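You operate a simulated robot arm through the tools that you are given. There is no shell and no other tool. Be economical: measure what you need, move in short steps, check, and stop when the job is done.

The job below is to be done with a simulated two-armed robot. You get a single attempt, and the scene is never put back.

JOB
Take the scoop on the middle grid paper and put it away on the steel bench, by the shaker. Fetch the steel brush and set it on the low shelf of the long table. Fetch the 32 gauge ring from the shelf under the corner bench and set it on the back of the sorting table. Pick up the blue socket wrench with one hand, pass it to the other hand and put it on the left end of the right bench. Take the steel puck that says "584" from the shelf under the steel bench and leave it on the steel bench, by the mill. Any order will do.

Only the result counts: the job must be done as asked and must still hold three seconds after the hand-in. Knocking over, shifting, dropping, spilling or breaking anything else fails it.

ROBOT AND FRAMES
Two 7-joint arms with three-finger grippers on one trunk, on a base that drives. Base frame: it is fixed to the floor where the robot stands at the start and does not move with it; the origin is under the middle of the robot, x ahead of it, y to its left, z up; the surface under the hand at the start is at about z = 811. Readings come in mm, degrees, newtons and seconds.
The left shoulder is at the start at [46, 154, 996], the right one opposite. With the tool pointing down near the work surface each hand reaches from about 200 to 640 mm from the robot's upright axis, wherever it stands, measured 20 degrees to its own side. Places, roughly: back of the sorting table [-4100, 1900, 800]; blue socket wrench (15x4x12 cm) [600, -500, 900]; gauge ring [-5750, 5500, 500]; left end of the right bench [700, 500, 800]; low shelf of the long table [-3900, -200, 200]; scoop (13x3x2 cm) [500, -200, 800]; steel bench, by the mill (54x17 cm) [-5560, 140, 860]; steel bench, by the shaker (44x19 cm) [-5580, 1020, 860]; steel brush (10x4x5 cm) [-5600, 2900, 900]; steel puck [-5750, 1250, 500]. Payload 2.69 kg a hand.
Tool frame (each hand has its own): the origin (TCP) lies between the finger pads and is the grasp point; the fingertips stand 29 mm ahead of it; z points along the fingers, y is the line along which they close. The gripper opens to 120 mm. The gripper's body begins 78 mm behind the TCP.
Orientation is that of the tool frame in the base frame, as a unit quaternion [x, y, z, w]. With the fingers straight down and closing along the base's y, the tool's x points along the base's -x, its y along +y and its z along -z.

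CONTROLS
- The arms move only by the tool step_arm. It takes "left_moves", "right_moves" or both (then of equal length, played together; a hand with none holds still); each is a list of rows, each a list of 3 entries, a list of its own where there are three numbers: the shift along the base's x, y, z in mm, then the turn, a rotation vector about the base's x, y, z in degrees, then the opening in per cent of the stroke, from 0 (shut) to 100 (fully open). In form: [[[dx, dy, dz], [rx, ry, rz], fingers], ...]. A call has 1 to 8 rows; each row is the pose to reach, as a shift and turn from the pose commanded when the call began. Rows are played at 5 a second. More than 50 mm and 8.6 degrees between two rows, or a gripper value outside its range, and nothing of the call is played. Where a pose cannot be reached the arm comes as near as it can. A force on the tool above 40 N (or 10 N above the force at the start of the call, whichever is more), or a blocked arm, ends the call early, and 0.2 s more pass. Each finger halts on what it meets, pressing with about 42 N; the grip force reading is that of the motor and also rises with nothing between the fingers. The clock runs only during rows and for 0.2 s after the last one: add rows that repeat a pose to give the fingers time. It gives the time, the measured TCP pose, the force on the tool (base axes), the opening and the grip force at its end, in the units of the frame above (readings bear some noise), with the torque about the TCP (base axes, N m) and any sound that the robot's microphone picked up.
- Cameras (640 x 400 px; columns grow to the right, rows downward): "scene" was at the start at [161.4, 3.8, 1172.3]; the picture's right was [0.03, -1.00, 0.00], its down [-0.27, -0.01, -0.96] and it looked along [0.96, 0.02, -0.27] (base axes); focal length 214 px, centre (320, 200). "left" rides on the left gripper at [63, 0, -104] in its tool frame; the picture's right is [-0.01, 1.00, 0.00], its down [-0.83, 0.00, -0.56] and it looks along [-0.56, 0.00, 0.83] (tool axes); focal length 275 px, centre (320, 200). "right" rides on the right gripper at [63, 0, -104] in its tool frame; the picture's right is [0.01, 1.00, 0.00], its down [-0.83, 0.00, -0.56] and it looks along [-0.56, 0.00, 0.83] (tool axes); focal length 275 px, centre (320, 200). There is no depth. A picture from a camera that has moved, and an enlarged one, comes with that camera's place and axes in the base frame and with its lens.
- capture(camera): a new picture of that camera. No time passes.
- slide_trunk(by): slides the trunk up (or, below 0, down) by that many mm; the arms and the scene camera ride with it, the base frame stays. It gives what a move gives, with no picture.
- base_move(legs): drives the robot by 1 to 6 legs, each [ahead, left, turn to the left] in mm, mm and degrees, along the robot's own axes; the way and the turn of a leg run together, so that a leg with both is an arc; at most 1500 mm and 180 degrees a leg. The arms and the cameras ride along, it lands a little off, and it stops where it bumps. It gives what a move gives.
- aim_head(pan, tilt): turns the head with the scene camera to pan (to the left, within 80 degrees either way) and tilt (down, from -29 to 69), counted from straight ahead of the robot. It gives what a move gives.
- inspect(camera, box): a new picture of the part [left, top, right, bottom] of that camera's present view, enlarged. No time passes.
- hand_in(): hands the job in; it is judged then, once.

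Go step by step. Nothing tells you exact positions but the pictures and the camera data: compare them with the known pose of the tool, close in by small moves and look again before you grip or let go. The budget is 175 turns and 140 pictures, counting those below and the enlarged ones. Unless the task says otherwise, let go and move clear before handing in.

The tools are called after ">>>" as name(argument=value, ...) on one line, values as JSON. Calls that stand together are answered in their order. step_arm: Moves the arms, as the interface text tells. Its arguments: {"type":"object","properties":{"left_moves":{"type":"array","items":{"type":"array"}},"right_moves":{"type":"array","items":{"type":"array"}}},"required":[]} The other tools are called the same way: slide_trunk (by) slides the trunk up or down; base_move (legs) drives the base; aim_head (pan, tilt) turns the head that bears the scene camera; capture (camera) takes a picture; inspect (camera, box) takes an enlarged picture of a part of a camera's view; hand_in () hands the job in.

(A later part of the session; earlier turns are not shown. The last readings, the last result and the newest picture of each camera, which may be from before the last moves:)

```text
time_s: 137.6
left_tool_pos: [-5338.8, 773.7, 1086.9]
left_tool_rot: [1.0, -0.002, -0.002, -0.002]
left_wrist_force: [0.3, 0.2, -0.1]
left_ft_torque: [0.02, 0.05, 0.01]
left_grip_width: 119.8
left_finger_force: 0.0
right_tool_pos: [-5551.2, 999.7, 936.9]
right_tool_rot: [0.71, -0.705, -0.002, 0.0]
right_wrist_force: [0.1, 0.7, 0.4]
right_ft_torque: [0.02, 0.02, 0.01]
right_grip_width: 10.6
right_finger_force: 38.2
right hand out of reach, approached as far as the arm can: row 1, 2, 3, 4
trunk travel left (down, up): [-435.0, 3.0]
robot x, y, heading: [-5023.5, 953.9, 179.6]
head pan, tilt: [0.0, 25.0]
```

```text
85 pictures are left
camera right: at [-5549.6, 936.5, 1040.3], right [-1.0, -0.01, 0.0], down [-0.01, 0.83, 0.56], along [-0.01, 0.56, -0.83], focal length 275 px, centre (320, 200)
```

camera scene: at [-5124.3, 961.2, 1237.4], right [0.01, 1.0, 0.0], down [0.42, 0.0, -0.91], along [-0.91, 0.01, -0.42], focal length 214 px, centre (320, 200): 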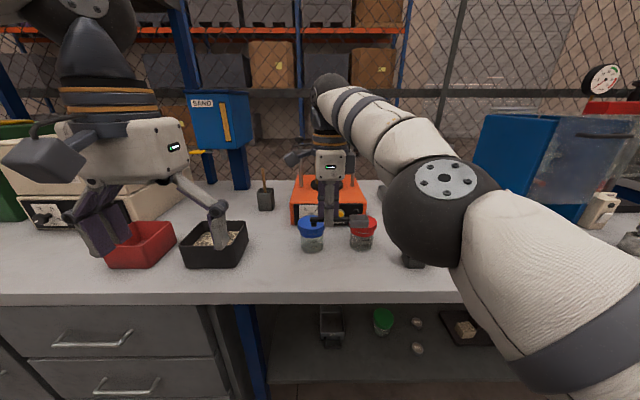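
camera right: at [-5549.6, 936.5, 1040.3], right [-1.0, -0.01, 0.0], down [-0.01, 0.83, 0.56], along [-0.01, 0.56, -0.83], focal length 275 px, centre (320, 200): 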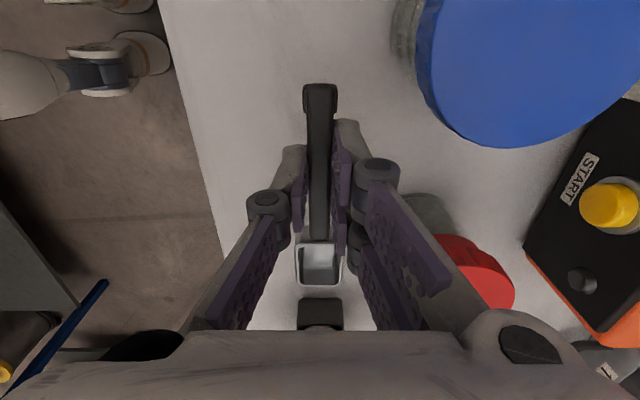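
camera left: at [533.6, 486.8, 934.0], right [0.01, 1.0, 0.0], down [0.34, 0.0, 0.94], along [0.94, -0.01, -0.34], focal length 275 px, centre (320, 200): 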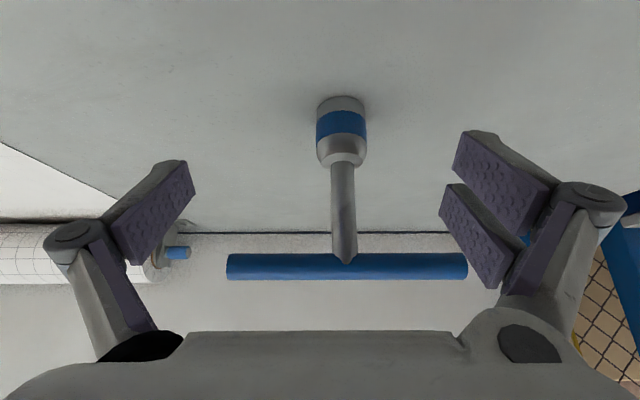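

The arm hit a reach limit crossing the body. I raise the hand, shift the base left 160 mm, and retry.

>>> step_arm(right_moves=[[[15, 0, 30], [0, 0, 0], 0], [[28, 0, 60], [0, 0, 0], 0], [[40, 0, 85], [0, 0, 0], 0]])

>>> base_move(legs=[[0, 170, 0]])

>>> capture(camera="right")

```text
time_s: 138.4
left_tool_pos: [-5337.7, 773.8, 1087.1]
left_tool_rot: [1.0, -0.002, -0.001, -0.003]
left_wrist_force: [0.0, -0.7, 0.8]
left_ft_torque: [0.06, 0.04, 0.0]
left_grip_width: 119.9
left_finger_force: 0.0
right_tool_pos: [-5509.7, 998.6, 1025.0]
right_tool_rot: [0.708, -0.707, 0.0, 0.001]
right_wrist_force: [0.0, 0.2, 0.0]
right_ft_torque: [0.02, 0.08, -0.02]
right_grip_width: 10.9
right_finger_force: 37.7
right hand out of reach, approached as far as the arm can: row 1, 2
trunk travel left (down, up): [-435.0, 3.0]
robot x, y, heading: [-5026.3, 956.7, 179.8]
head pan, tilt: [0.0, 25.0]
```

```text
time_s: 140.3
left_tool_pos: [-5341.3, 606.2, 1086.8]
left_tool_rot: [1.0, -0.004, -0.001, -0.003]
left_wrist_force: [-0.4, 0.2, 0.1]
left_ft_torque: [0.05, 0.0, -0.01]
left_grip_width: 120.2
left_finger_force: 0.0
right_tool_pos: [-5512.1, 831.1, 1024.7]
right_tool_rot: [0.708, -0.707, 0.0, 0.0]
right_wrist_force: [0.2, -0.5, -0.4]
right_ft_torque: [0.02, 0.03, -0.01]
right_grip_width: 10.6
right_finger_force: 37.8
trunk travel left (down, up): [-435.0, 3.0]
robot x, y, heading: [-5026.3, 786.1, 179.3]
head pan, tilt: [0.0, 25.0]
```

```text
84 pictures are left
camera right: at [-5511.7, 768.9, 1127.5], right [-1.0, -0.01, 0.0], down [0.0, 0.83, 0.56], along [0.0, 0.56, -0.83], focal length 275 px, centre (320, 200)
```

right: 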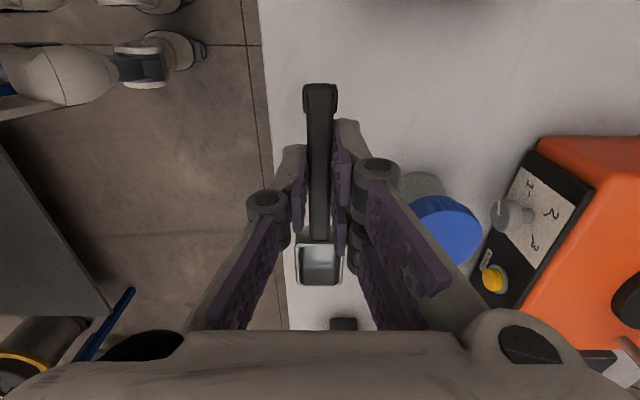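

The dark cup is at ~[-5550, 1180], clear of the target. I go to [-5522, 983] and down.

>>> step_arm(right_moves=[[[-4, 50, 0], [0, 0, 0], 0], [[-8, 100, 0], [0, 0, 0], 0], [[-10, 149, 0], [0, 0, 0], 0], [[-10, 149, -40], [0, 0, 0], 0], [[-10, 149, -80], [0, 0, 0], 0], [[-10, 149, -115], [0, 0, 0], 0], [[-10, 149, -124], [0, 0, 0], 0]])

>>> capture(camera="right")

```text
refused: row 1 steps farther than a row can; nothing moved
```

```text
83 pictures are left
camera right: at [-5511.7, 768.9, 1127.5], right [-1.0, -0.01, 0.0], down [0.0, 0.83, 0.56], along [0.0, 0.56, -0.83], focal length 275 px, centre (320, 200)
```

right: 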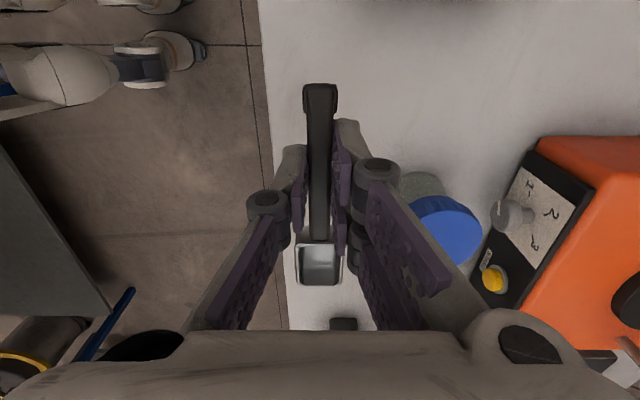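

A step was a hair too long; I resend with smaller steps.

>>> step_arm(right_moves=[[[-3, 40, 0], [0, 0, 0], 0], [[-6, 80, 0], [0, 0, 0], 0], [[-8, 118, 0], [0, 0, 0], 0], [[-10, 152, -20], [0, 0, 0], 0], [[-10, 152, -60], [0, 0, 0], 0], [[-10, 152, -98], [0, 0, 0], 0], [[-10, 152, -118], [0, 0, 0], 0], [[-10, 152, -124], [0, 0, 0], 0]])

>>> capture(camera="right")

```text
time_s: 142.2
left_tool_pos: [-5341.7, 604.4, 1086.2]
left_tool_rot: [1.0, -0.003, -0.001, -0.002]
left_wrist_force: [0.5, 0.1, 0.8]
left_ft_torque: [-0.04, 0.01, 0.0]
left_grip_width: 119.9
left_finger_force: 0.1
right_tool_pos: [-5523.5, 983.0, 899.1]
right_tool_rot: [-0.707, 0.707, 0.0, 0.0]
right_wrist_force: [-0.6, 0.3, -0.4]
right_ft_torque: [-0.03, 0.02, -0.01]
right_grip_width: 10.9
right_finger_force: 37.4
trunk travel left (down, up): [-435.0, 3.0]
robot x, y, heading: [-5025.5, 791.7, 179.2]
head pan, tilt: [0.0, 25.0]
```

```text
82 pictures are left
camera right: at [-5522.4, 921.2, 1003.3], right [-1.0, 0.0, 0.0], down [0.0, 0.83, 0.56], along [0.0, 0.56, -0.83], focal length 275 px, centre (320, 200)
```

right: 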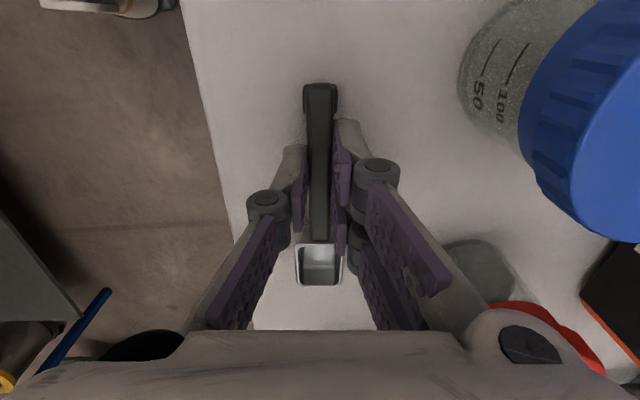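

Good reach. I lower in small steps to contact, then release.

>>> step_arm(right_moves=[[[0, 0, -2], [0, 0, 0], 0], [[0, 0, -4], [0, 0, 0], 0], [[0, 0, -5], [0, 0, 0], 0]])

>>> step_arm(right_moves=[[[0, 0, -0.7], [0, 0, 0], 0], [[0, 0, -1.4], [0, 0, 0], 0]])

```text
time_s: 142.9
left_tool_pos: [-5341.3, 605.7, 1085.9]
left_tool_rot: [1.0, -0.003, -0.002, -0.001]
left_wrist_force: [0.7, 0.5, -1.1]
left_ft_torque: [0.0, -0.04, 0.01]
left_grip_width: 119.8
left_finger_force: 0.1
right_tool_pos: [-5523.6, 982.6, 894.0]
right_tool_rot: [0.707, -0.707, 0.0, 0.001]
right_wrist_force: [0.3, 1.3, -0.2]
right_ft_torque: [0.0, -0.01, 0.01]
right_grip_width: 10.8
right_finger_force: 38.2
trunk travel left (down, up): [-435.0, 3.0]
robot x, y, heading: [-5024.5, 787.0, 179.3]
head pan, tilt: [0.0, 25.0]
```

```text
time_s: 143.6
left_tool_pos: [-5341.3, 606.3, 1086.1]
left_tool_rot: [1.0, -0.004, -0.001, -0.002]
left_wrist_force: [0.1, 1.4, -0.3]
left_ft_torque: [-0.01, -0.01, 0.02]
left_grip_width: 119.8
left_finger_force: 0.0
right_tool_pos: [-5523.5, 984.8, 893.9]
right_tool_rot: [-0.707, 0.707, 0.001, -0.001]
right_wrist_force: [0.4, 0.5, 0.0]
right_ft_torque: [-0.02, -0.01, 0.01]
right_grip_width: 10.9
right_finger_force: 37.9
trunk travel left (down, up): [-435.0, 3.0]
robot x, y, heading: [-5027.8, 786.9, 179.2]
head pan, tilt: [0.0, 25.0]
```

>>> step_arm(right_moves=[[[0, 0, -1], [0, 0, 0], 0], [[0, 0, -2], [0, 0, 0], 0], [[0, 0, -3], [0, 0, 0], 0]])

```text
time_s: 144.3
left_tool_pos: [-5341.7, 605.3, 1087.1]
left_tool_rot: [1.0, -0.003, -0.002, -0.003]
left_wrist_force: [-0.6, 0.5, -0.3]
left_ft_torque: [0.0, -0.03, 0.02]
left_grip_width: 120.1
left_finger_force: 0.1
right_tool_pos: [-5521.5, 983.0, 891.0]
right_tool_rot: [-0.707, 0.707, 0.002, -0.001]
right_wrist_force: [-1.8, 1.5, 7.5]
right_ft_torque: [0.55, -0.01, 0.12]
right_grip_width: 10.8
right_finger_force: 38.1
trunk travel left (down, up): [-435.0, 3.0]
robot x, y, heading: [-5027.6, 786.3, 179.6]
head pan, tilt: [0.0, 25.0]
```

Contact (7.5 N up). I open the fingers partway and lift off.

>>> step_arm(right_moves=[[[0, 0, 1], [0, 0, 0], 20], [[0, 0, 1], [0, 0, 0], 35], [[0, 0, 1], [0, 0, 0], 35], [[0, 0, 25], [0, 0, 0], 35], [[0, 0, 65], [0, 0, 0], 35], [[0, 0, 105], [0, 0, 0], 35], [[0, 0, 145], [0, 0, 0], 35]])

>>> capture(camera="right")

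```text
time_s: 145.9
left_tool_pos: [-5341.2, 605.4, 1086.2]
left_tool_rot: [1.0, -0.005, -0.001, -0.003]
left_wrist_force: [0.3, 0.5, -0.1]
left_ft_torque: [0.01, 0.01, 0.0]
left_grip_width: 120.0
left_finger_force: 0.1
right_tool_pos: [-5518.7, 983.4, 1035.1]
right_tool_rot: [0.708, -0.707, 0.0, 0.001]
right_wrist_force: [0.5, -0.2, 0.1]
right_ft_torque: [0.01, 0.0, 0.0]
right_grip_width: 42.3
right_finger_force: 0.0
trunk travel left (down, up): [-435.0, 3.0]
robot x, y, heading: [-5023.1, 787.6, 179.7]
head pan, tilt: [0.0, 25.0]
```

```text
81 pictures are left
camera right: at [-5518.0, 921.4, 1139.0], right [-1.0, -0.01, 0.0], down [0.0, 0.83, 0.56], along [0.0, 0.56, -0.83], focal length 275 px, centre (320, 200)
```

right: 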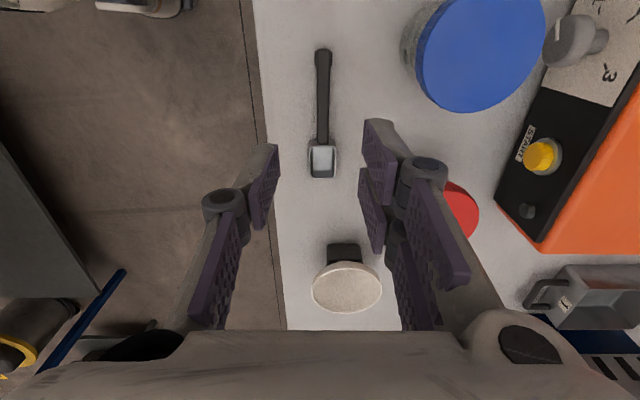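

Scoop is placed. Now the puck: I retract, back off, move to face the open shelf at y ≈ 1250, and lower the trunk to look in.

>>> step_arm(right_moves=[[[40, 0, 10], [0, 0, 0], 35], [[80, 0, 10], [0, 0, 8], 60], [[120, 0, 10], [0, 0, 16], 100], [[160, 0, 10], [0, 0, 24], 100], [[180, 0, 10], [0, 0, 32], 100], [[190, 0, 10], [0, 0, 40], 100], [[190, 0, 10], [0, 0, 48], 100], [[190, 0, 10], [0, 0, 56], 100]])

>>> step_arm(right_moves=[[[10, 0, 0], [0, 0, 8], 100], [[10, 0, 0], [0, 0, 16], 100], [[10, 0, 0], [0, 0, 24], 100], [[10, 0, 0], [0, 0, 33], 100]])

>>> base_move(legs=[[-270, 0, 0], [0, -430, 0]])

>>> slide_trunk(by=-330)

>>> capture(camera="scene")

```text
time_s: 147.8
left_tool_pos: [-5341.9, 605.5, 1087.2]
left_tool_rot: [1.0, -0.004, -0.001, -0.002]
left_wrist_force: [-0.8, -0.5, -0.5]
left_ft_torque: [-0.01, 0.04, 0.01]
left_grip_width: 119.8
left_finger_force: 0.1
right_tool_pos: [-5331.5, 982.6, 1045.7]
right_tool_rot: [0.957, -0.291, -0.001, 0.001]
right_wrist_force: [0.2, -0.8, -0.3]
right_ft_torque: [0.01, 0.0, -0.01]
right_grip_width: 120.1
right_finger_force: 0.1
trunk travel left (down, up): [-435.0, 3.0]
robot x, y, heading: [-5024.7, 789.4, 179.5]
head pan, tilt: [0.0, 25.0]
```

```text
refused: row 4 steps farther than a row can; nothing moved
```

```text
time_s: 153.1
left_tool_pos: [-5072.1, 1035.3, 1087.4]
left_tool_rot: [1.0, -0.006, -0.001, -0.003]
left_wrist_force: [-0.4, 0.0, -0.1]
left_ft_torque: [0.02, 0.0, 0.01]
left_grip_width: 120.2
left_finger_force: 0.0
right_tool_pos: [-5060.3, 1413.0, 1044.8]
right_tool_rot: [0.956, -0.294, 0.001, 0.001]
right_wrist_force: [0.5, 0.7, -0.7]
right_ft_torque: [-0.02, 0.03, -0.02]
right_grip_width: 120.2
right_finger_force: 0.0
trunk travel left (down, up): [-435.0, 3.0]
robot x, y, heading: [-4750.1, 1219.3, 179.2]
head pan, tilt: [0.0, 25.0]
```

```text
time_s: 156.3
left_tool_pos: [-5071.4, 1034.4, 757.6]
left_tool_rot: [1.0, -0.005, -0.001, -0.002]
left_wrist_force: [0.2, -0.4, 0.4]
left_ft_torque: [0.0, -0.04, 0.0]
left_grip_width: 120.3
left_finger_force: 0.0
right_tool_pos: [-5059.7, 1412.7, 715.1]
right_tool_rot: [0.956, -0.294, 0.0, 0.0]
right_wrist_force: [0.3, -0.2, 0.0]
right_ft_torque: [-0.02, 0.0, 0.03]
right_grip_width: 120.0
right_finger_force: 0.0
trunk travel left (down, up): [-105.0, 333.0]
robot x, y, heading: [-4754.0, 1216.0, 179.1]
head pan, tilt: [0.0, 25.0]
```

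```text
80 pictures are left
camera scene: at [-5001.7, 1222.3, 877.6], right [0.01, 1.0, 0.0], down [0.42, -0.01, -0.91], along [-0.91, 0.01, -0.42], focal length 214 px, centre (320, 200)
```

scene: 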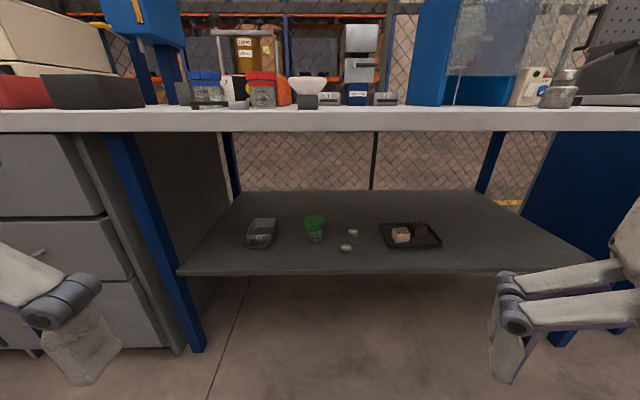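

Two small round items are on the shelf. I zoom to read their marks.

>>> inspect(camera="scene", box=[310, 210, 390, 260])

>>> inspect(camera="scene", box=[230, 190, 460, 280])

```text
8.00 times, centred on (350, 235) of scene
camera zoom: at [-5001.7, 1222.3, 877.6], right [0.01, 1.0, 0.0], down [0.42, -0.01, -0.91], along [-0.91, 0.01, -0.42], focal length 1716 px, centre (80, -80)
```

zoom: 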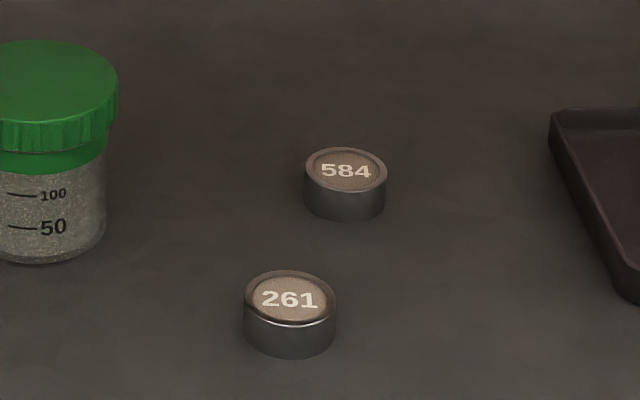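

```text
2.78 times, centred on (345, 235) of scene
camera zoom: at [-5001.7, 1222.3, 877.6], right [0.01, 1.0, 0.0], down [0.42, -0.01, -0.91], along [-0.91, 0.01, -0.42], focal length 597 px, centre (250, 103)
```

zoom: 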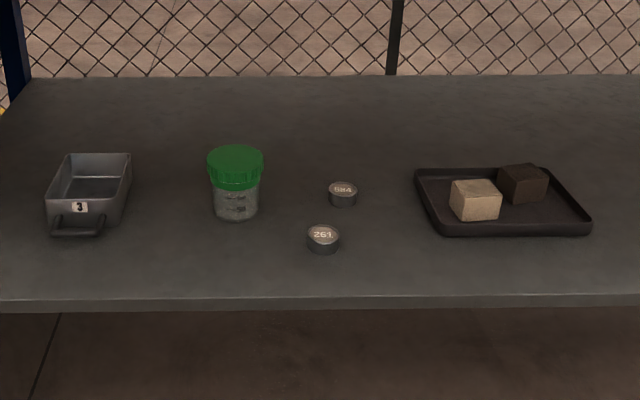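

The far puck reads "584"; triangulated at about [-5705, 1358, 410] (261 is nearer at ~[-5608, 1319]). I unwind and tilt the right hand, tuck the left, then lower further.

>>> step_arm(right_moves=[[[0, 0, -10], [0, 0, 8], 100], [[0, 0, -20], [0, 0, 16], 100], [[0, 0, -30], [0, 0, 24], 100], [[0, 0, -40], [0, 0, 32], 100], [[0, 0, -50], [0, 0, 34], 100]], left_moves=[[[25, 0, 0], [0, 0, 0], 100], [[50, 0, 0], [0, 0, 0], 100], [[75, 0, 0], [0, 0, 0], 100], [[95, 0, 0], [0, 0, 0], 100], [[100, 0, 0], [0, 0, 0], 100]])

>>> slide_trunk(by=-70)

>>> step_arm(right_moves=[[[0, -10, -20], [0, 8, 0], 100], [[0, -20, -40], [0, 16, 0], 100], [[0, -30, -60], [0, 24, 0], 100], [[0, -40, -80], [0, 30, 0], 100], [[0, -50, -100], [0, 30, 0], 100]])

>>> capture(camera="right")

```text
time_s: 157.5
left_tool_pos: [-4970.7, 1035.6, 757.2]
left_tool_rot: [1.0, -0.005, -0.001, -0.002]
left_wrist_force: [-0.7, 0.4, 0.7]
left_ft_torque: [-0.06, 0.0, 0.01]
left_grip_width: 120.0
left_finger_force: 0.1
right_tool_pos: [-5059.4, 1411.2, 663.5]
right_tool_rot: [1.0, -0.002, 0.0, 0.001]
right_wrist_force: [-0.2, -0.5, 0.1]
right_ft_torque: [-0.01, -0.02, -0.02]
right_grip_width: 119.8
right_finger_force: 0.0
trunk travel left (down, up): [-105.0, 333.0]
robot x, y, heading: [-4755.7, 1215.8, 179.2]
head pan, tilt: [0.0, 25.0]
```

```text
time_s: 158.1
left_tool_pos: [-4975.8, 1035.9, 733.2]
left_tool_rot: [1.0, -0.008, -0.006, 0.0]
left_wrist_force: [-10.9, 2.7, -3.0]
left_ft_torque: [0.26, 0.13, -0.77]
left_grip_width: 116.4
left_finger_force: 0.0
right_tool_pos: [-5061.5, 1412.8, 640.3]
right_tool_rot: [1.0, -0.002, 0.003, 0.001]
right_wrist_force: [0.6, -0.4, 1.3]
right_ft_torque: [-0.03, 0.04, 0.0]
right_grip_width: 119.8
right_finger_force: 0.0
trunk travel left (down, up): [-83.0, 355.0]
robot x, y, heading: [-4759.7, 1218.4, 179.4]
head pan, tilt: [0.0, 25.0]
stopped: the force on the tool passed its limit at 59 N (the readings are from after the stop); the commanded pose is now the measured one
```

```text
time_s: 159.3
left_tool_pos: [-4975.4, 1034.6, 734.1]
left_tool_rot: [1.0, -0.008, -0.005, -0.001]
left_wrist_force: [-22.8, 3.4, -3.0]
left_ft_torque: [0.19, 0.17, -1.59]
left_grip_width: 116.9
left_finger_force: 0.0
right_tool_pos: [-5141.4, 1299.8, 576.9]
right_tool_rot: [0.967, -0.002, -0.256, 0.001]
right_wrist_force: [-0.1, 0.1, 0.6]
right_ft_torque: [0.0, 0.0, 0.01]
right_grip_width: 119.9
right_finger_force: 0.0
right hand out of reach, approached as far as the arm can: row 1, 2, 3, 4, 5
trunk travel left (down, up): [-83.0, 355.0]
robot x, y, heading: [-4755.9, 1215.5, 179.2]
head pan, tilt: [0.0, 25.0]
```

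```text
77 pictures are left
camera right: at [-5034.1, 1300.4, 635.9], right [0.0, -1.0, 0.0], down [-0.45, 0.0, 0.89], along [-0.89, 0.0, -0.45], focal length 275 px, centre (320, 200)
```

right: 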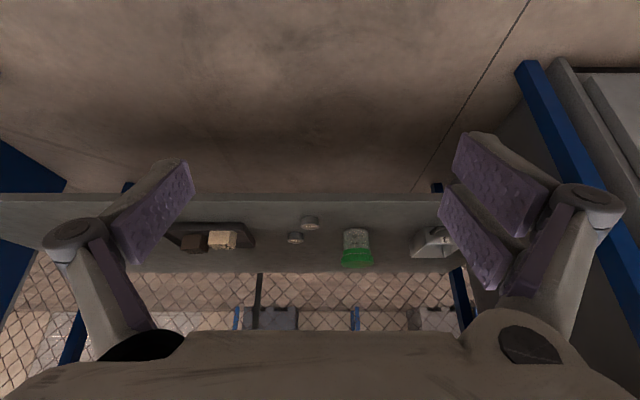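

The left hand touched the robot's own body while lowering. I move it forward out of contact.

>>> step_arm(left_moves=[[[-30, -10, 10], [0, 0, 0], 100], [[-60, -20, 20], [0, 0, 0], 100], [[-90, -30, 20], [0, 0, 0], 100]])

>>> aim_head(pan=0, tilt=60)

>>> capture(camera="scene")

```text
time_s: 160.1
left_tool_pos: [-5067.0, 1012.8, 736.9]
left_tool_rot: [1.0, -0.008, -0.006, -0.002]
left_wrist_force: [-0.1, -0.5, 0.0]
left_ft_torque: [0.02, 0.02, -0.01]
left_grip_width: 120.1
left_finger_force: 0.0
left hand out of reach, approached as far as the arm can: row 2, 3
right_tool_pos: [-5141.4, 1300.1, 576.8]
right_tool_rot: [0.967, -0.001, -0.255, 0.001]
right_wrist_force: [-0.5, -0.7, -0.1]
right_ft_torque: [0.02, -0.02, 0.0]
right_grip_width: 119.9
right_finger_force: 0.0
trunk travel left (down, up): [-83.0, 355.0]
robot x, y, heading: [-4754.1, 1216.5, 179.4]
head pan, tilt: [0.0, 25.0]
```

```text
time_s: 161.1
left_tool_pos: [-5066.6, 1013.5, 736.9]
left_tool_rot: [1.0, -0.008, -0.005, -0.002]
left_wrist_force: [0.2, 0.0, -0.1]
left_ft_torque: [0.02, 0.01, -0.02]
left_grip_width: 120.2
left_finger_force: 0.0
right_tool_pos: [-5141.5, 1299.4, 577.2]
right_tool_rot: [0.967, -0.002, -0.254, 0.0]
right_wrist_force: [0.0, -0.6, 0.3]
right_ft_torque: [0.0, 0.0, -0.02]
right_grip_width: 120.1
right_finger_force: 0.1
trunk travel left (down, up): [-83.0, 355.0]
robot x, y, heading: [-4752.3, 1218.4, 178.8]
head pan, tilt: [0.0, 60.0]
```

```text
76 pictures are left
camera scene: at [-4985.1, 1222.1, 801.8], right [0.01, 1.0, 0.0], down [0.87, -0.01, -0.5], along [-0.5, 0.01, -0.87], focal length 214 px, centre (320, 200)
```

scene: 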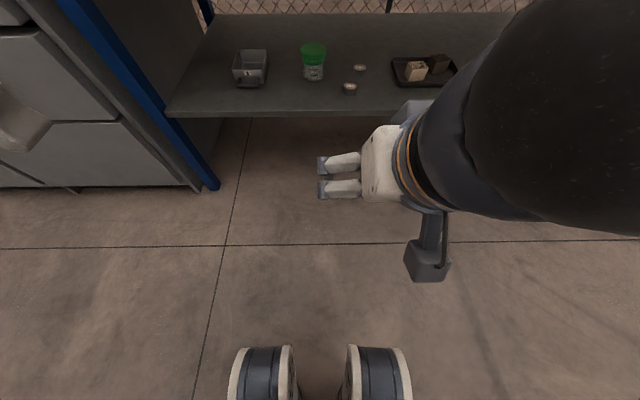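

The puck is confirmed at ~[-5705, 1361, 407] from the wrist view. I lower the right hand a bit and drive 290 mm ahead.

>>> base_move(legs=[[290, 0, 0.8]])

>>> step_arm(right_moves=[[[-15, 20, -20], [0, 0, 0], 100], [[-30, 40, -40], [0, 0, 0], 100], [[-50, 60, -50], [0, 0, 0], 100]])

>>> capture(camera="right")

>>> capture(camera="scene")

```text
time_s: 163.1
left_tool_pos: [-5348.8, 1011.9, 736.0]
left_tool_rot: [1.0, -0.002, -0.006, -0.002]
left_wrist_force: [0.8, -0.2, -0.2]
left_ft_torque: [0.02, -0.01, 0.0]
left_grip_width: 120.1
left_finger_force: 0.1
right_tool_pos: [-5427.9, 1298.9, 577.0]
right_tool_rot: [0.967, 0.004, -0.254, 0.002]
right_wrist_force: [-0.4, 0.9, -0.5]
right_ft_torque: [0.01, -0.03, 0.0]
right_grip_width: 119.8
right_finger_force: 0.1
trunk travel left (down, up): [-83.0, 355.0]
robot x, y, heading: [-5041.6, 1216.8, 179.7]
head pan, tilt: [0.0, 60.0]
```

```text
time_s: 163.9
left_tool_pos: [-5349.5, 1012.7, 736.5]
left_tool_rot: [1.0, -0.003, -0.005, -0.001]
left_wrist_force: [-0.1, -0.2, 0.3]
left_ft_torque: [-0.01, 0.02, -0.01]
left_grip_width: 120.0
left_finger_force: 0.0
right_tool_pos: [-5477.0, 1359.9, 529.0]
right_tool_rot: [0.967, 0.005, -0.256, 0.002]
right_wrist_force: [-0.4, -0.5, 0.5]
right_ft_torque: [-0.01, 0.01, 0.03]
right_grip_width: 120.0
right_finger_force: 0.1
right hand out of reach, approached as far as the arm can: row 1, 2
trunk travel left (down, up): [-83.0, 355.0]
robot x, y, heading: [-5037.0, 1220.5, 179.6]
head pan, tilt: [0.0, 60.0]
```

```text
75 pictures are left
camera right: at [-5369.9, 1362.2, 587.1], right [0.01, -1.0, 0.0], down [-0.45, -0.01, 0.89], along [-0.89, -0.01, -0.45], focal length 275 px, centre (320, 200)
```

right: 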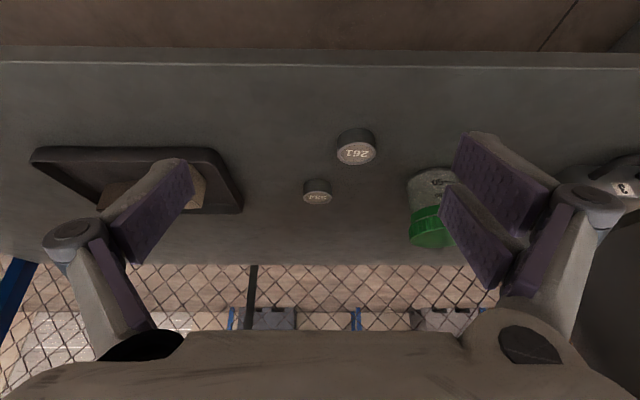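

```text
74 pictures are left
camera scene: at [-5270.2, 1222.2, 801.8], right [0.0, 1.0, 0.0], down [0.87, 0.0, -0.5], along [-0.5, 0.0, -0.87], focal length 214 px, centre (320, 200)
```

scene: 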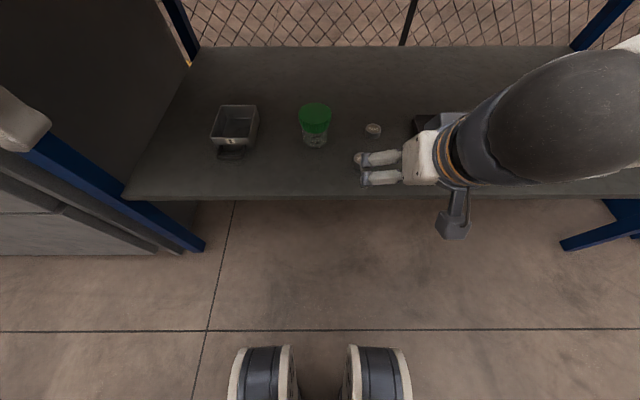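

Puck 584 lies at ~[-5696, 1362, 407], shelf top ~396. I bring the hand over it with a smaller opening.

>>> step_arm(right_moves=[[[-45, 0, -10], [0, 0, 0], 80], [[-90, 0, -20], [0, 0, 0], 60], [[-135, 1, -30], [0, 0, 0], 60], [[-175, 2, -35], [0, 0, 0], 60], [[-200, 2, -45], [0, 0, 0], 60], [[-204, 2, -65], [0, 0, 0], 60]])

>>> capture(camera="right")

```text
time_s: 165.3
left_tool_pos: [-5349.4, 1011.5, 737.1]
left_tool_rot: [1.0, -0.003, -0.005, -0.002]
left_wrist_force: [0.6, -0.1, -0.4]
left_ft_torque: [-0.02, 0.05, 0.0]
left_grip_width: 119.9
left_finger_force: 0.1
right_tool_pos: [-5680.0, 1358.4, 462.2]
right_tool_rot: [0.967, 0.004, -0.255, 0.002]
right_wrist_force: [0.6, -0.3, -0.7]
right_ft_torque: [0.05, 0.02, 0.0]
right_grip_width: 71.8
right_finger_force: 0.0
trunk travel left (down, up): [-83.0, 355.0]
robot x, y, heading: [-5038.8, 1220.0, 179.8]
head pan, tilt: [0.0, 60.0]
```

```text
73 pictures are left
camera right: at [-5574.0, 1360.3, 520.6], right [0.01, -1.0, 0.0], down [-0.45, -0.01, 0.89], along [-0.89, -0.01, -0.45], focal length 275 px, centre (320, 200)
```

right: 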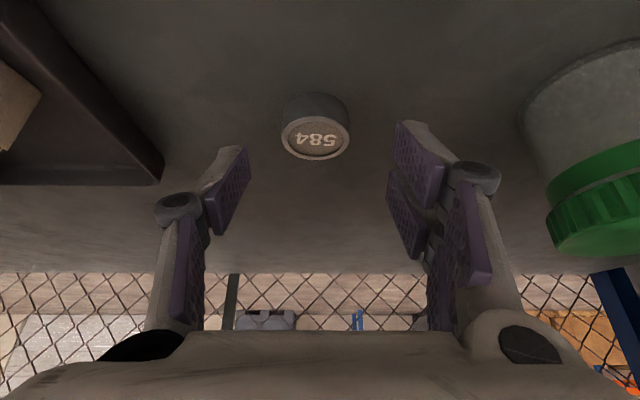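

Puck top centred at ~[-5700, 1361]. I lower onto it and grip.

>>> step_arm(right_moves=[[[-5, 3, -12], [0, 0, 0], 60], [[-9, 3, -25], [0, 0, 0], 60], [[-9, 3, -32], [0, 0, 0], 60], [[-9, 3, -32], [0, 0, 0], 60]])

>>> capture(camera="right")

```text
time_s: 166.3
left_tool_pos: [-5348.3, 1012.8, 736.4]
left_tool_rot: [1.0, -0.002, -0.005, -0.002]
left_wrist_force: [-0.1, -0.2, 0.5]
left_ft_torque: [0.01, 0.01, -0.01]
left_grip_width: 119.8
left_finger_force: 0.0
right_tool_pos: [-5690.8, 1362.2, 431.5]
right_tool_rot: [0.966, 0.004, -0.257, 0.003]
right_wrist_force: [-1.9, -0.7, 8.8]
right_ft_torque: [-0.42, -0.02, -0.03]
right_grip_width: 74.6
right_finger_force: 1.8
trunk travel left (down, up): [-83.0, 355.0]
robot x, y, heading: [-5042.2, 1218.6, 179.9]
head pan, tilt: [0.0, 60.0]
```

```text
72 pictures are left
camera right: at [-5583.0, 1364.1, 490.9], right [0.01, -1.0, 0.0], down [-0.45, -0.01, 0.9], along [-0.89, -0.01, -0.45], focal length 275 px, centre (320, 200)
```

right: 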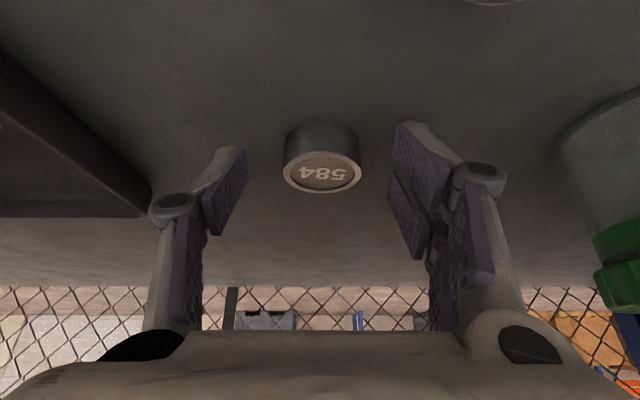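

The tips touch the shelf; I raise 3 mm and close on the puck.

>>> step_arm(right_moves=[[[0, 0, 5], [0, 0, 0], 60], [[0, 0, 5], [0, 0, 0], 40], [[0, 0, 5], [0, 0, 0], 20], [[0, 0, 5], [0, 0, 0], 0], [[0, 0, 5], [0, 0, 0], 0]])

>>> capture(camera="right")

```text
time_s: 167.5
left_tool_pos: [-5349.8, 1011.7, 736.3]
left_tool_rot: [1.0, -0.002, -0.006, -0.002]
left_wrist_force: [-0.3, 0.4, -0.6]
left_ft_torque: [-0.02, 0.02, -0.03]
left_grip_width: 120.0
left_finger_force: 0.0
right_tool_pos: [-5690.5, 1362.1, 435.2]
right_tool_rot: [0.967, 0.003, -0.254, 0.001]
right_wrist_force: [0.8, -0.6, 2.2]
right_ft_torque: [-0.01, -0.05, 0.01]
right_grip_width: 38.8
right_finger_force: 41.5
trunk travel left (down, up): [-83.0, 355.0]
robot x, y, heading: [-5041.5, 1223.4, 179.6]
head pan, tilt: [0.0, 60.0]
```

```text
71 pictures are left
camera right: at [-5582.5, 1364.6, 494.8], right [0.01, -1.0, 0.0], down [-0.45, -0.01, 0.89], along [-0.89, -0.01, -0.45], focal length 275 px, centre (320, 200)
```

right: 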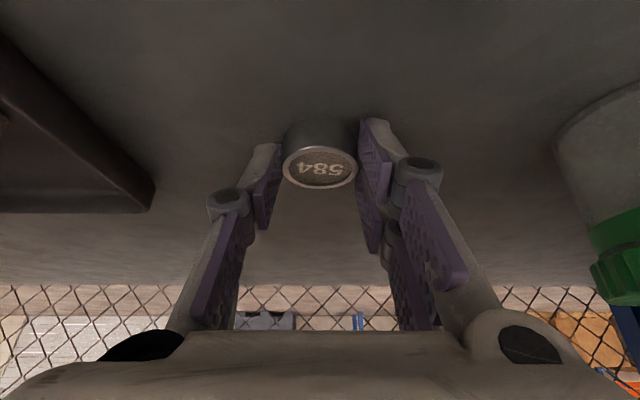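

The puck is held (38.8 mm). I lift it and withdraw from the shelf along the way in.

>>> step_arm(right_moves=[[[3, 0, 20], [0, 0, 0], 0], [[8, 0, 45], [0, 0, 0], 0], [[45, 0, 65], [0, 0, 0], 0], [[90, 0, 75], [0, 0, 0], 0], [[135, 0, 85], [0, 0, 0], 0], [[180, 0, 90], [0, 0, 0], 0], [[215, 0, 94], [0, 0, 0], 0]])

>>> base_move(legs=[[-300, 0, 0]])

>>> capture(camera="right")

```text
time_s: 168.4
left_tool_pos: [-5347.7, 1011.1, 739.3]
left_tool_rot: [1.0, -0.003, -0.005, -0.001]
left_wrist_force: [-0.1, 0.5, -0.2]
left_ft_torque: [0.02, -0.03, 0.0]
left_grip_width: 119.9
left_finger_force: 0.1
right_tool_pos: [-5606.5, 1364.1, 481.8]
right_tool_rot: [0.974, 0.007, -0.227, -0.001]
right_wrist_force: [0.1, -0.2, -1.1]
right_ft_torque: [-0.01, -0.03, 0.03]
right_grip_width: 38.5
right_finger_force: 41.7
trunk travel left (down, up): [-83.0, 355.0]
robot x, y, heading: [-5040.0, 1219.7, 179.9]
head pan, tilt: [0.0, 60.0]
stopped in row 4 (right hand): the force on the tool passed its limit at 50 N (the readings are from after the stop); the commanded pose is now the measured one
```

```text
time_s: 170.4
left_tool_pos: [-5052.5, 1010.6, 736.2]
left_tool_rot: [1.0, -0.001, -0.005, -0.002]
left_wrist_force: [0.3, -0.5, -0.3]
left_ft_torque: [-0.01, -0.05, 0.01]
left_grip_width: 120.2
left_finger_force: 0.1
right_tool_pos: [-5314.5, 1360.4, 485.1]
right_tool_rot: [0.973, 0.008, -0.231, -0.002]
right_wrist_force: [-0.3, -0.9, -0.5]
right_ft_torque: [0.03, -0.02, 0.0]
right_grip_width: 38.5
right_finger_force: 41.9
trunk travel left (down, up): [-83.0, 355.0]
robot x, y, heading: [-4743.9, 1219.0, 180.2]
head pan, tilt: [0.0, 60.0]
```

```text
70 pictures are left
camera right: at [-5210.5, 1363.1, 549.1], right [0.02, -1.0, -0.01], down [-0.49, -0.02, 0.87], along [-0.87, -0.01, -0.49], focal length 275 px, centre (320, 200)
```

right: 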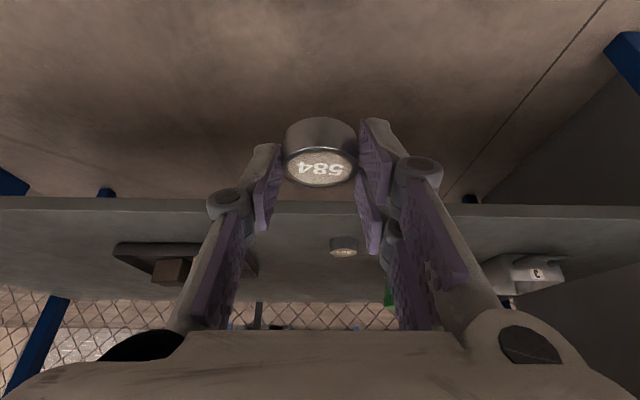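

A force stop happened on withdrawal (likely the forearm at the bench underside), but the puck is held and we're out. I raise the trunk and check the bench and shelf for disturbance.

>>> slide_trunk(by=350)

>>> aim_head(pan=0, tilt=25)

>>> capture(camera="scene")

>>> inspect(camera="scene", box=[230, 160, 390, 310])

```text
time_s: 173.9
left_tool_pos: [-5052.9, 1010.9, 1084.9]
left_tool_rot: [1.0, 0.0, -0.004, -0.002]
left_wrist_force: [-0.4, -0.1, 1.1]
left_ft_torque: [0.02, 0.0, 0.03]
left_grip_width: 119.8
left_finger_force: 0.1
right_tool_pos: [-5314.7, 1360.7, 834.1]
right_tool_rot: [0.973, 0.008, -0.231, -0.001]
right_wrist_force: [0.3, -0.4, -0.6]
right_ft_torque: [0.0, -0.04, 0.01]
right_grip_width: 38.6
right_finger_force: 42.0
trunk travel left (down, up): [-433.0, 5.0]
robot x, y, heading: [-4741.6, 1220.1, 180.0]
head pan, tilt: [0.0, 60.0]
```

```text
time_s: 174.9
left_tool_pos: [-5053.7, 1010.1, 1086.2]
left_tool_rot: [1.0, -0.001, -0.005, -0.001]
left_wrist_force: [-0.6, -0.4, 0.2]
left_ft_torque: [-0.01, -0.02, 0.02]
left_grip_width: 120.0
left_finger_force: 0.1
right_tool_pos: [-5314.6, 1359.8, 834.2]
right_tool_rot: [0.973, 0.009, -0.232, -0.001]
right_wrist_force: [0.4, 1.0, -1.0]
right_ft_torque: [0.0, 0.0, -0.02]
right_grip_width: 38.6
right_finger_force: 42.2
trunk travel left (down, up): [-433.0, 5.0]
robot x, y, heading: [-4743.8, 1216.2, 180.2]
head pan, tilt: [0.0, 25.0]
```

```text
69 pictures are left
camera scene: at [-4846.0, 1219.7, 1235.6], right [0.0, 1.0, 0.0], down [0.42, 0.0, -0.91], along [-0.91, 0.0, -0.42], focal length 214 px, centre (320, 200)
```

scene: 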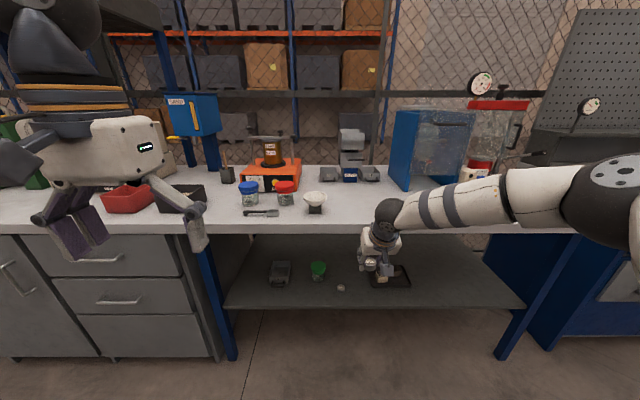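

```text
2.67 times, centred on (310, 235) of scene
camera zoom: at [-4846.0, 1219.7, 1235.6], right [0.0, 1.0, 0.0], down [0.42, 0.0, -0.91], along [-0.91, 0.0, -0.42], focal length 572 px, centre (347, 107)
```

zoom: 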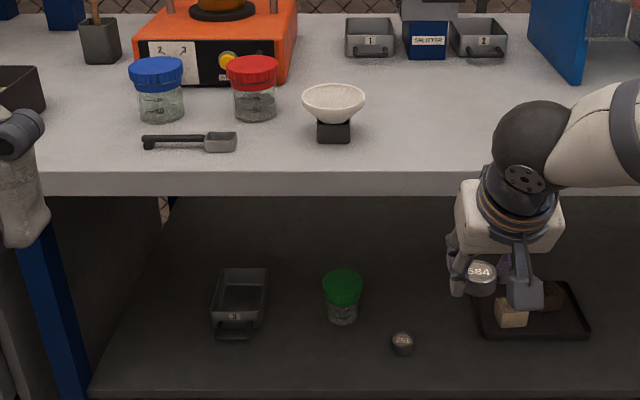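

All is intact; scoop and 261 unmoved. I tuck and raise the right hand and drive left to the mill area.

>>> step_arm(right_moves=[[[20, -10, 40], [0, 0, 0], 0], [[40, -20, 80], [0, 0, 0], 0], [[60, -30, 120], [0, 0, 0], 0], [[80, -30, 150], [0, 0, 0], 0]])

>>> base_move(legs=[[0, 1080, 0]])

>>> capture(camera="scene")

```text
time_s: 175.9
left_tool_pos: [-5051.7, 1010.3, 1087.5]
left_tool_rot: [1.0, -0.001, -0.005, -0.002]
left_wrist_force: [0.5, 0.3, -0.9]
left_ft_torque: [0.0, -0.02, -0.01]
left_grip_width: 119.8
left_finger_force: 0.0
right_tool_pos: [-5232.5, 1332.9, 985.3]
right_tool_rot: [0.973, 0.007, -0.233, -0.001]
right_wrist_force: [-0.8, 0.4, 0.6]
right_ft_torque: [-0.01, 0.02, 0.02]
right_grip_width: 38.3
right_finger_force: 41.9
trunk travel left (down, up): [-433.0, 5.0]
robot x, y, heading: [-4743.2, 1218.7, 179.9]
head pan, tilt: [0.0, 25.0]
```

```text
time_s: 184.4
left_tool_pos: [-5057.1, -57.5, 1086.6]
left_tool_rot: [1.0, -0.004, -0.005, -0.002]
left_wrist_force: [0.2, 0.5, -1.2]
left_ft_torque: [0.0, 0.03, -0.01]
left_grip_width: 120.1
left_finger_force: 0.0
right_tool_pos: [-5236.5, 265.8, 982.6]
right_tool_rot: [0.973, 0.006, -0.232, -0.001]
right_wrist_force: [-0.5, -0.2, -1.0]
right_ft_torque: [-0.05, -0.02, 0.0]
right_grip_width: 38.7
right_finger_force: 42.0
trunk travel left (down, up): [-433.0, 5.0]
robot x, y, heading: [-4747.1, 149.9, 179.7]
head pan, tilt: [0.0, 25.0]
```

```text
67 pictures are left
camera scene: at [-4849.2, 151.3, 1235.7], right [0.01, 1.0, 0.0], down [0.42, 0.0, -0.91], along [-0.91, 0.01, -0.42], focal length 214 px, centre (320, 200)
```

scene: 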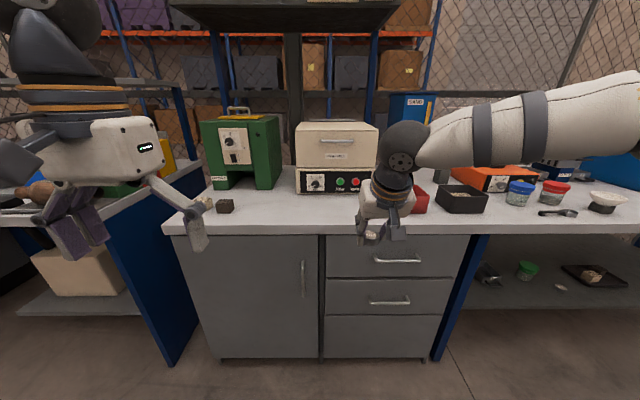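

The strip in front of the furnace and the green machine is free. I shift left 130 mm, forward 280 mm.

>>> base_move(legs=[[0, 130, 0], [280, 0, 0]])

>>> capture(camera="right")

>>> capture(camera="scene")

```text
time_s: 187.6
left_tool_pos: [-5337.8, -187.4, 1087.0]
left_tool_rot: [1.0, -0.001, -0.005, -0.001]
left_wrist_force: [-0.9, 0.3, 1.2]
left_ft_torque: [0.02, -0.03, -0.05]
left_grip_width: 120.1
left_finger_force: 0.0
right_tool_pos: [-5517.8, 134.6, 984.3]
right_tool_rot: [0.973, 0.008, -0.232, -0.002]
right_wrist_force: [-0.3, 0.0, -0.9]
right_ft_torque: [0.0, -0.04, 0.0]
right_grip_width: 38.7
right_finger_force: 42.1
trunk travel left (down, up): [-433.0, 5.0]
robot x, y, heading: [-5029.6, 19.2, 179.6]
head pan, tilt: [0.0, 25.0]
```

```text
66 pictures are left
camera right: at [-5414.0, 136.7, 1047.8], right [0.02, -1.0, -0.01], down [-0.49, -0.02, 0.87], along [-0.87, -0.01, -0.49], focal length 275 px, centre (320, 200)
```

right: 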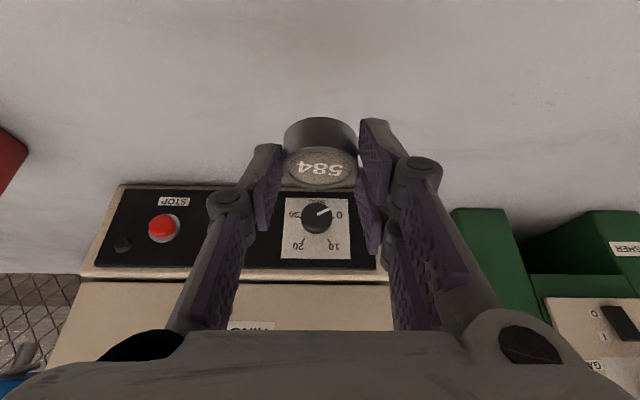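

```text
65 pictures are left
camera scene: at [-5131.2, 21.9, 1235.6], right [0.0, 1.0, 0.0], down [0.42, 0.0, -0.91], along [-0.91, 0.0, -0.42], focal length 214 px, centre (320, 200)
```

scene: 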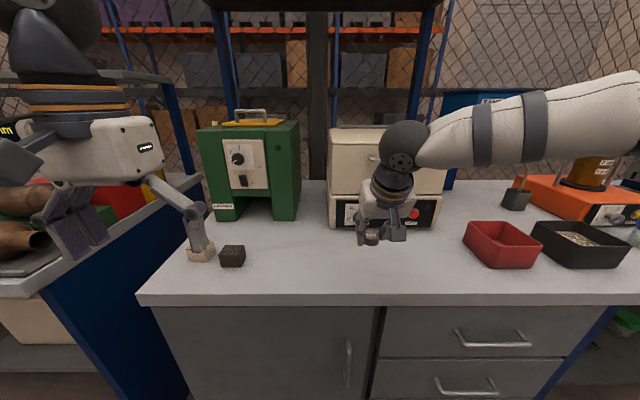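

The beige machine is the ring mill. I move to x ≈ -5550 and lower with the tilt restored to 30°.

>>> step_arm(right_moves=[[[-15, 0, -30], [0, 3, 0], 0], [[-28, 0, -60], [0, 3, 0], 0], [[-28, 0, -78], [0, 3, 0], 0], [[-28, 0, -85], [0, 3, 0], 0]])

>>> step_arm(right_moves=[[[0, 0, -2], [0, 0, 0], 0], [[0, 0, -3.5], [0, 0, 0], 0]])

>>> capture(camera="right")

```text
time_s: 188.6
left_tool_pos: [-5336.8, -186.8, 1086.1]
left_tool_rot: [1.0, -0.002, -0.006, -0.003]
left_wrist_force: [0.2, 0.4, -0.4]
left_ft_torque: [0.0, 0.0, 0.0]
left_grip_width: 119.7
left_finger_force: 0.1
right_tool_pos: [-5546.0, 134.9, 898.6]
right_tool_rot: [0.966, 0.008, -0.257, -0.001]
right_wrist_force: [-0.5, -1.0, 0.0]
right_ft_torque: [-0.01, -0.03, 0.0]
right_grip_width: 38.7
right_finger_force: 41.9
trunk travel left (down, up): [-433.0, 5.0]
robot x, y, heading: [-5028.9, 22.4, 179.9]
head pan, tilt: [0.0, 25.0]
```

```text
time_s: 189.2
left_tool_pos: [-5336.0, -188.4, 1087.4]
left_tool_rot: [1.0, -0.002, -0.006, -0.003]
left_wrist_force: [0.3, 0.1, -0.8]
left_ft_torque: [-0.01, 0.03, -0.01]
left_grip_width: 119.8
left_finger_force: 0.0
right_tool_pos: [-5546.7, 134.5, 895.4]
right_tool_rot: [0.966, 0.008, -0.258, -0.001]
right_wrist_force: [1.5, 0.1, 3.6]
right_ft_torque: [-0.11, -0.06, 0.04]
right_grip_width: 38.5
right_finger_force: 42.0
trunk travel left (down, up): [-433.0, 5.0]
robot x, y, heading: [-5030.4, 21.8, 180.1]
head pan, tilt: [0.0, 25.0]
```

```text
64 pictures are left
camera right: at [-5438.7, 136.2, 954.3], right [0.02, -1.0, -0.01], down [-0.44, -0.02, 0.9], along [-0.9, -0.01, -0.44], focal length 275 px, centre (320, 200)
```

right: 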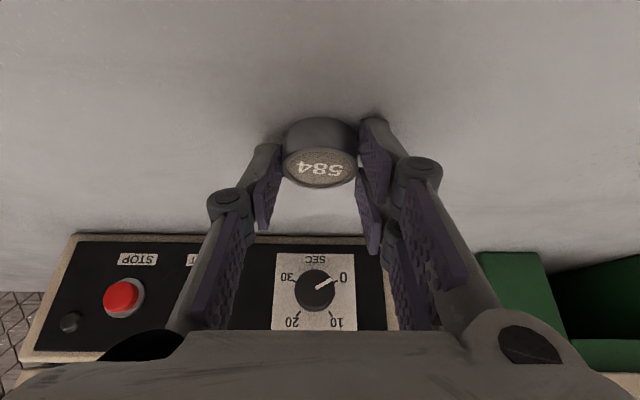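

Contact (≈4 N). I press 1 mm, open gently and lift off.

>>> step_arm(right_moves=[[[0, 0, -1], [0, 0, 0], 0], [[0, 0, -1], [0, 0, 0], 42], [[0, 0, 0], [0, 0, 0], 60], [[0, 0, 2], [0, 0, 0], 70], [[0, 0, 20], [0, 0, 0], 70], [[0, 0, 55], [0, 0, 0], 70], [[0, 0, 95], [0, 0, 0], 70], [[20, 0, 135], [0, 0, 0], 70]])

>>> capture(camera="right")

```text
time_s: 191.0
left_tool_pos: [-5336.0, -188.1, 1086.9]
left_tool_rot: [1.0, -0.002, -0.005, -0.002]
left_wrist_force: [0.0, -0.4, 0.0]
left_ft_torque: [-0.04, 0.02, 0.02]
left_grip_width: 120.0
left_finger_force: 0.1
right_tool_pos: [-5523.2, 135.3, 1031.1]
right_tool_rot: [0.966, 0.008, -0.258, -0.002]
right_wrist_force: [0.5, 0.4, 0.4]
right_ft_torque: [-0.01, 0.04, 0.02]
right_grip_width: 84.0
right_finger_force: 0.0
trunk travel left (down, up): [-433.0, 5.0]
robot x, y, heading: [-5027.1, 17.9, 180.0]
head pan, tilt: [0.0, 25.0]
```

```text
63 pictures are left
camera right: at [-5415.6, 137.4, 1091.3], right [0.02, -1.0, -0.01], down [-0.44, -0.02, 0.9], along [-0.9, -0.01, -0.44], focal length 275 px, centre (320, 200)
```

right: 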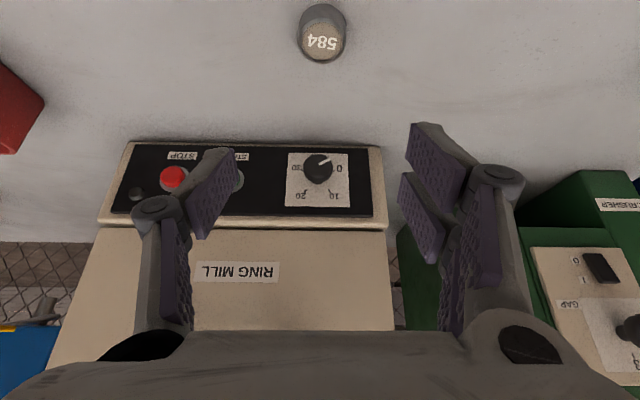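

Puck "584" stands by the RING MILL. Now the brush: I tuck the right hand, back off, and drive along the aisle to y ≈ 2800.

>>> step_arm(right_moves=[[[30, 0, 10], [0, -7, 0], 100], [[60, 0, 20], [0, -14, 0], 100], [[100, 20, 30], [0, -22, 0], 100], [[140, 40, 40], [0, -30, 0], 100], [[180, 60, 40], [0, -30, 0], 100]])

>>> base_move(legs=[[-170, 0, 0], [0, -1400, 0], [0, -1350, 0]])

>>> capture(camera="scene")

```text
time_s: 192.2
left_tool_pos: [-5336.5, -186.2, 1087.1]
left_tool_rot: [1.0, -0.002, -0.006, -0.001]
left_wrist_force: [-0.5, 0.9, -0.1]
left_ft_torque: [0.02, 0.0, 0.02]
left_grip_width: 119.9
left_finger_force: 0.0
right_tool_pos: [-5342.1, 191.9, 1069.5]
right_tool_rot: [1.0, 0.009, 0.002, 0.002]
right_wrist_force: [-0.1, 0.9, -0.4]
right_ft_torque: [-0.01, 0.04, 0.0]
right_grip_width: 119.9
right_finger_force: 0.0
trunk travel left (down, up): [-433.0, 5.0]
robot x, y, heading: [-5030.4, 22.1, 180.0]
head pan, tilt: [0.0, 25.0]
```

```text
time_s: 214.0
left_tool_pos: [-5227.9, 2518.9, 1086.6]
left_tool_rot: [1.0, 0.002, -0.004, -0.002]
left_wrist_force: [-0.3, -0.4, -0.1]
left_ft_torque: [0.01, 0.0, -0.02]
left_grip_width: 119.9
left_finger_force: 0.1
right_tool_pos: [-5236.0, 2899.9, 1068.9]
right_tool_rot: [1.0, 0.011, 0.001, 0.001]
right_wrist_force: [0.6, -0.5, 0.8]
right_ft_torque: [-0.02, -0.03, -0.03]
right_grip_width: 119.9
right_finger_force: 0.1
trunk travel left (down, up): [-433.0, 5.0]
robot x, y, heading: [-4921.7, 2729.6, -179.4]
head pan, tilt: [0.0, 25.0]
```

```text
62 pictures are left
camera scene: at [-5022.1, 2730.9, 1235.7], right [-0.01, 1.0, 0.0], down [0.42, 0.0, -0.91], along [-0.91, -0.01, -0.42], focal length 214 px, centre (320, 200)
```

scene: 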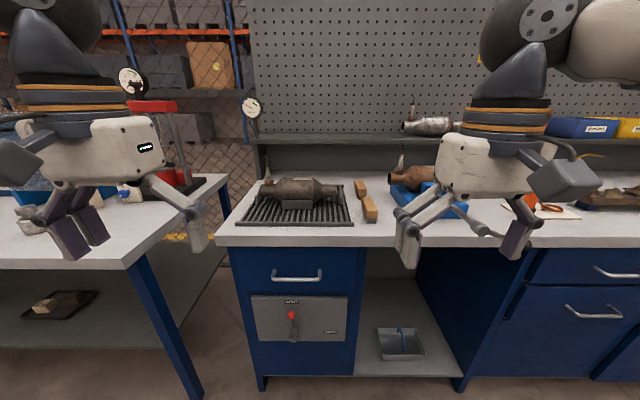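

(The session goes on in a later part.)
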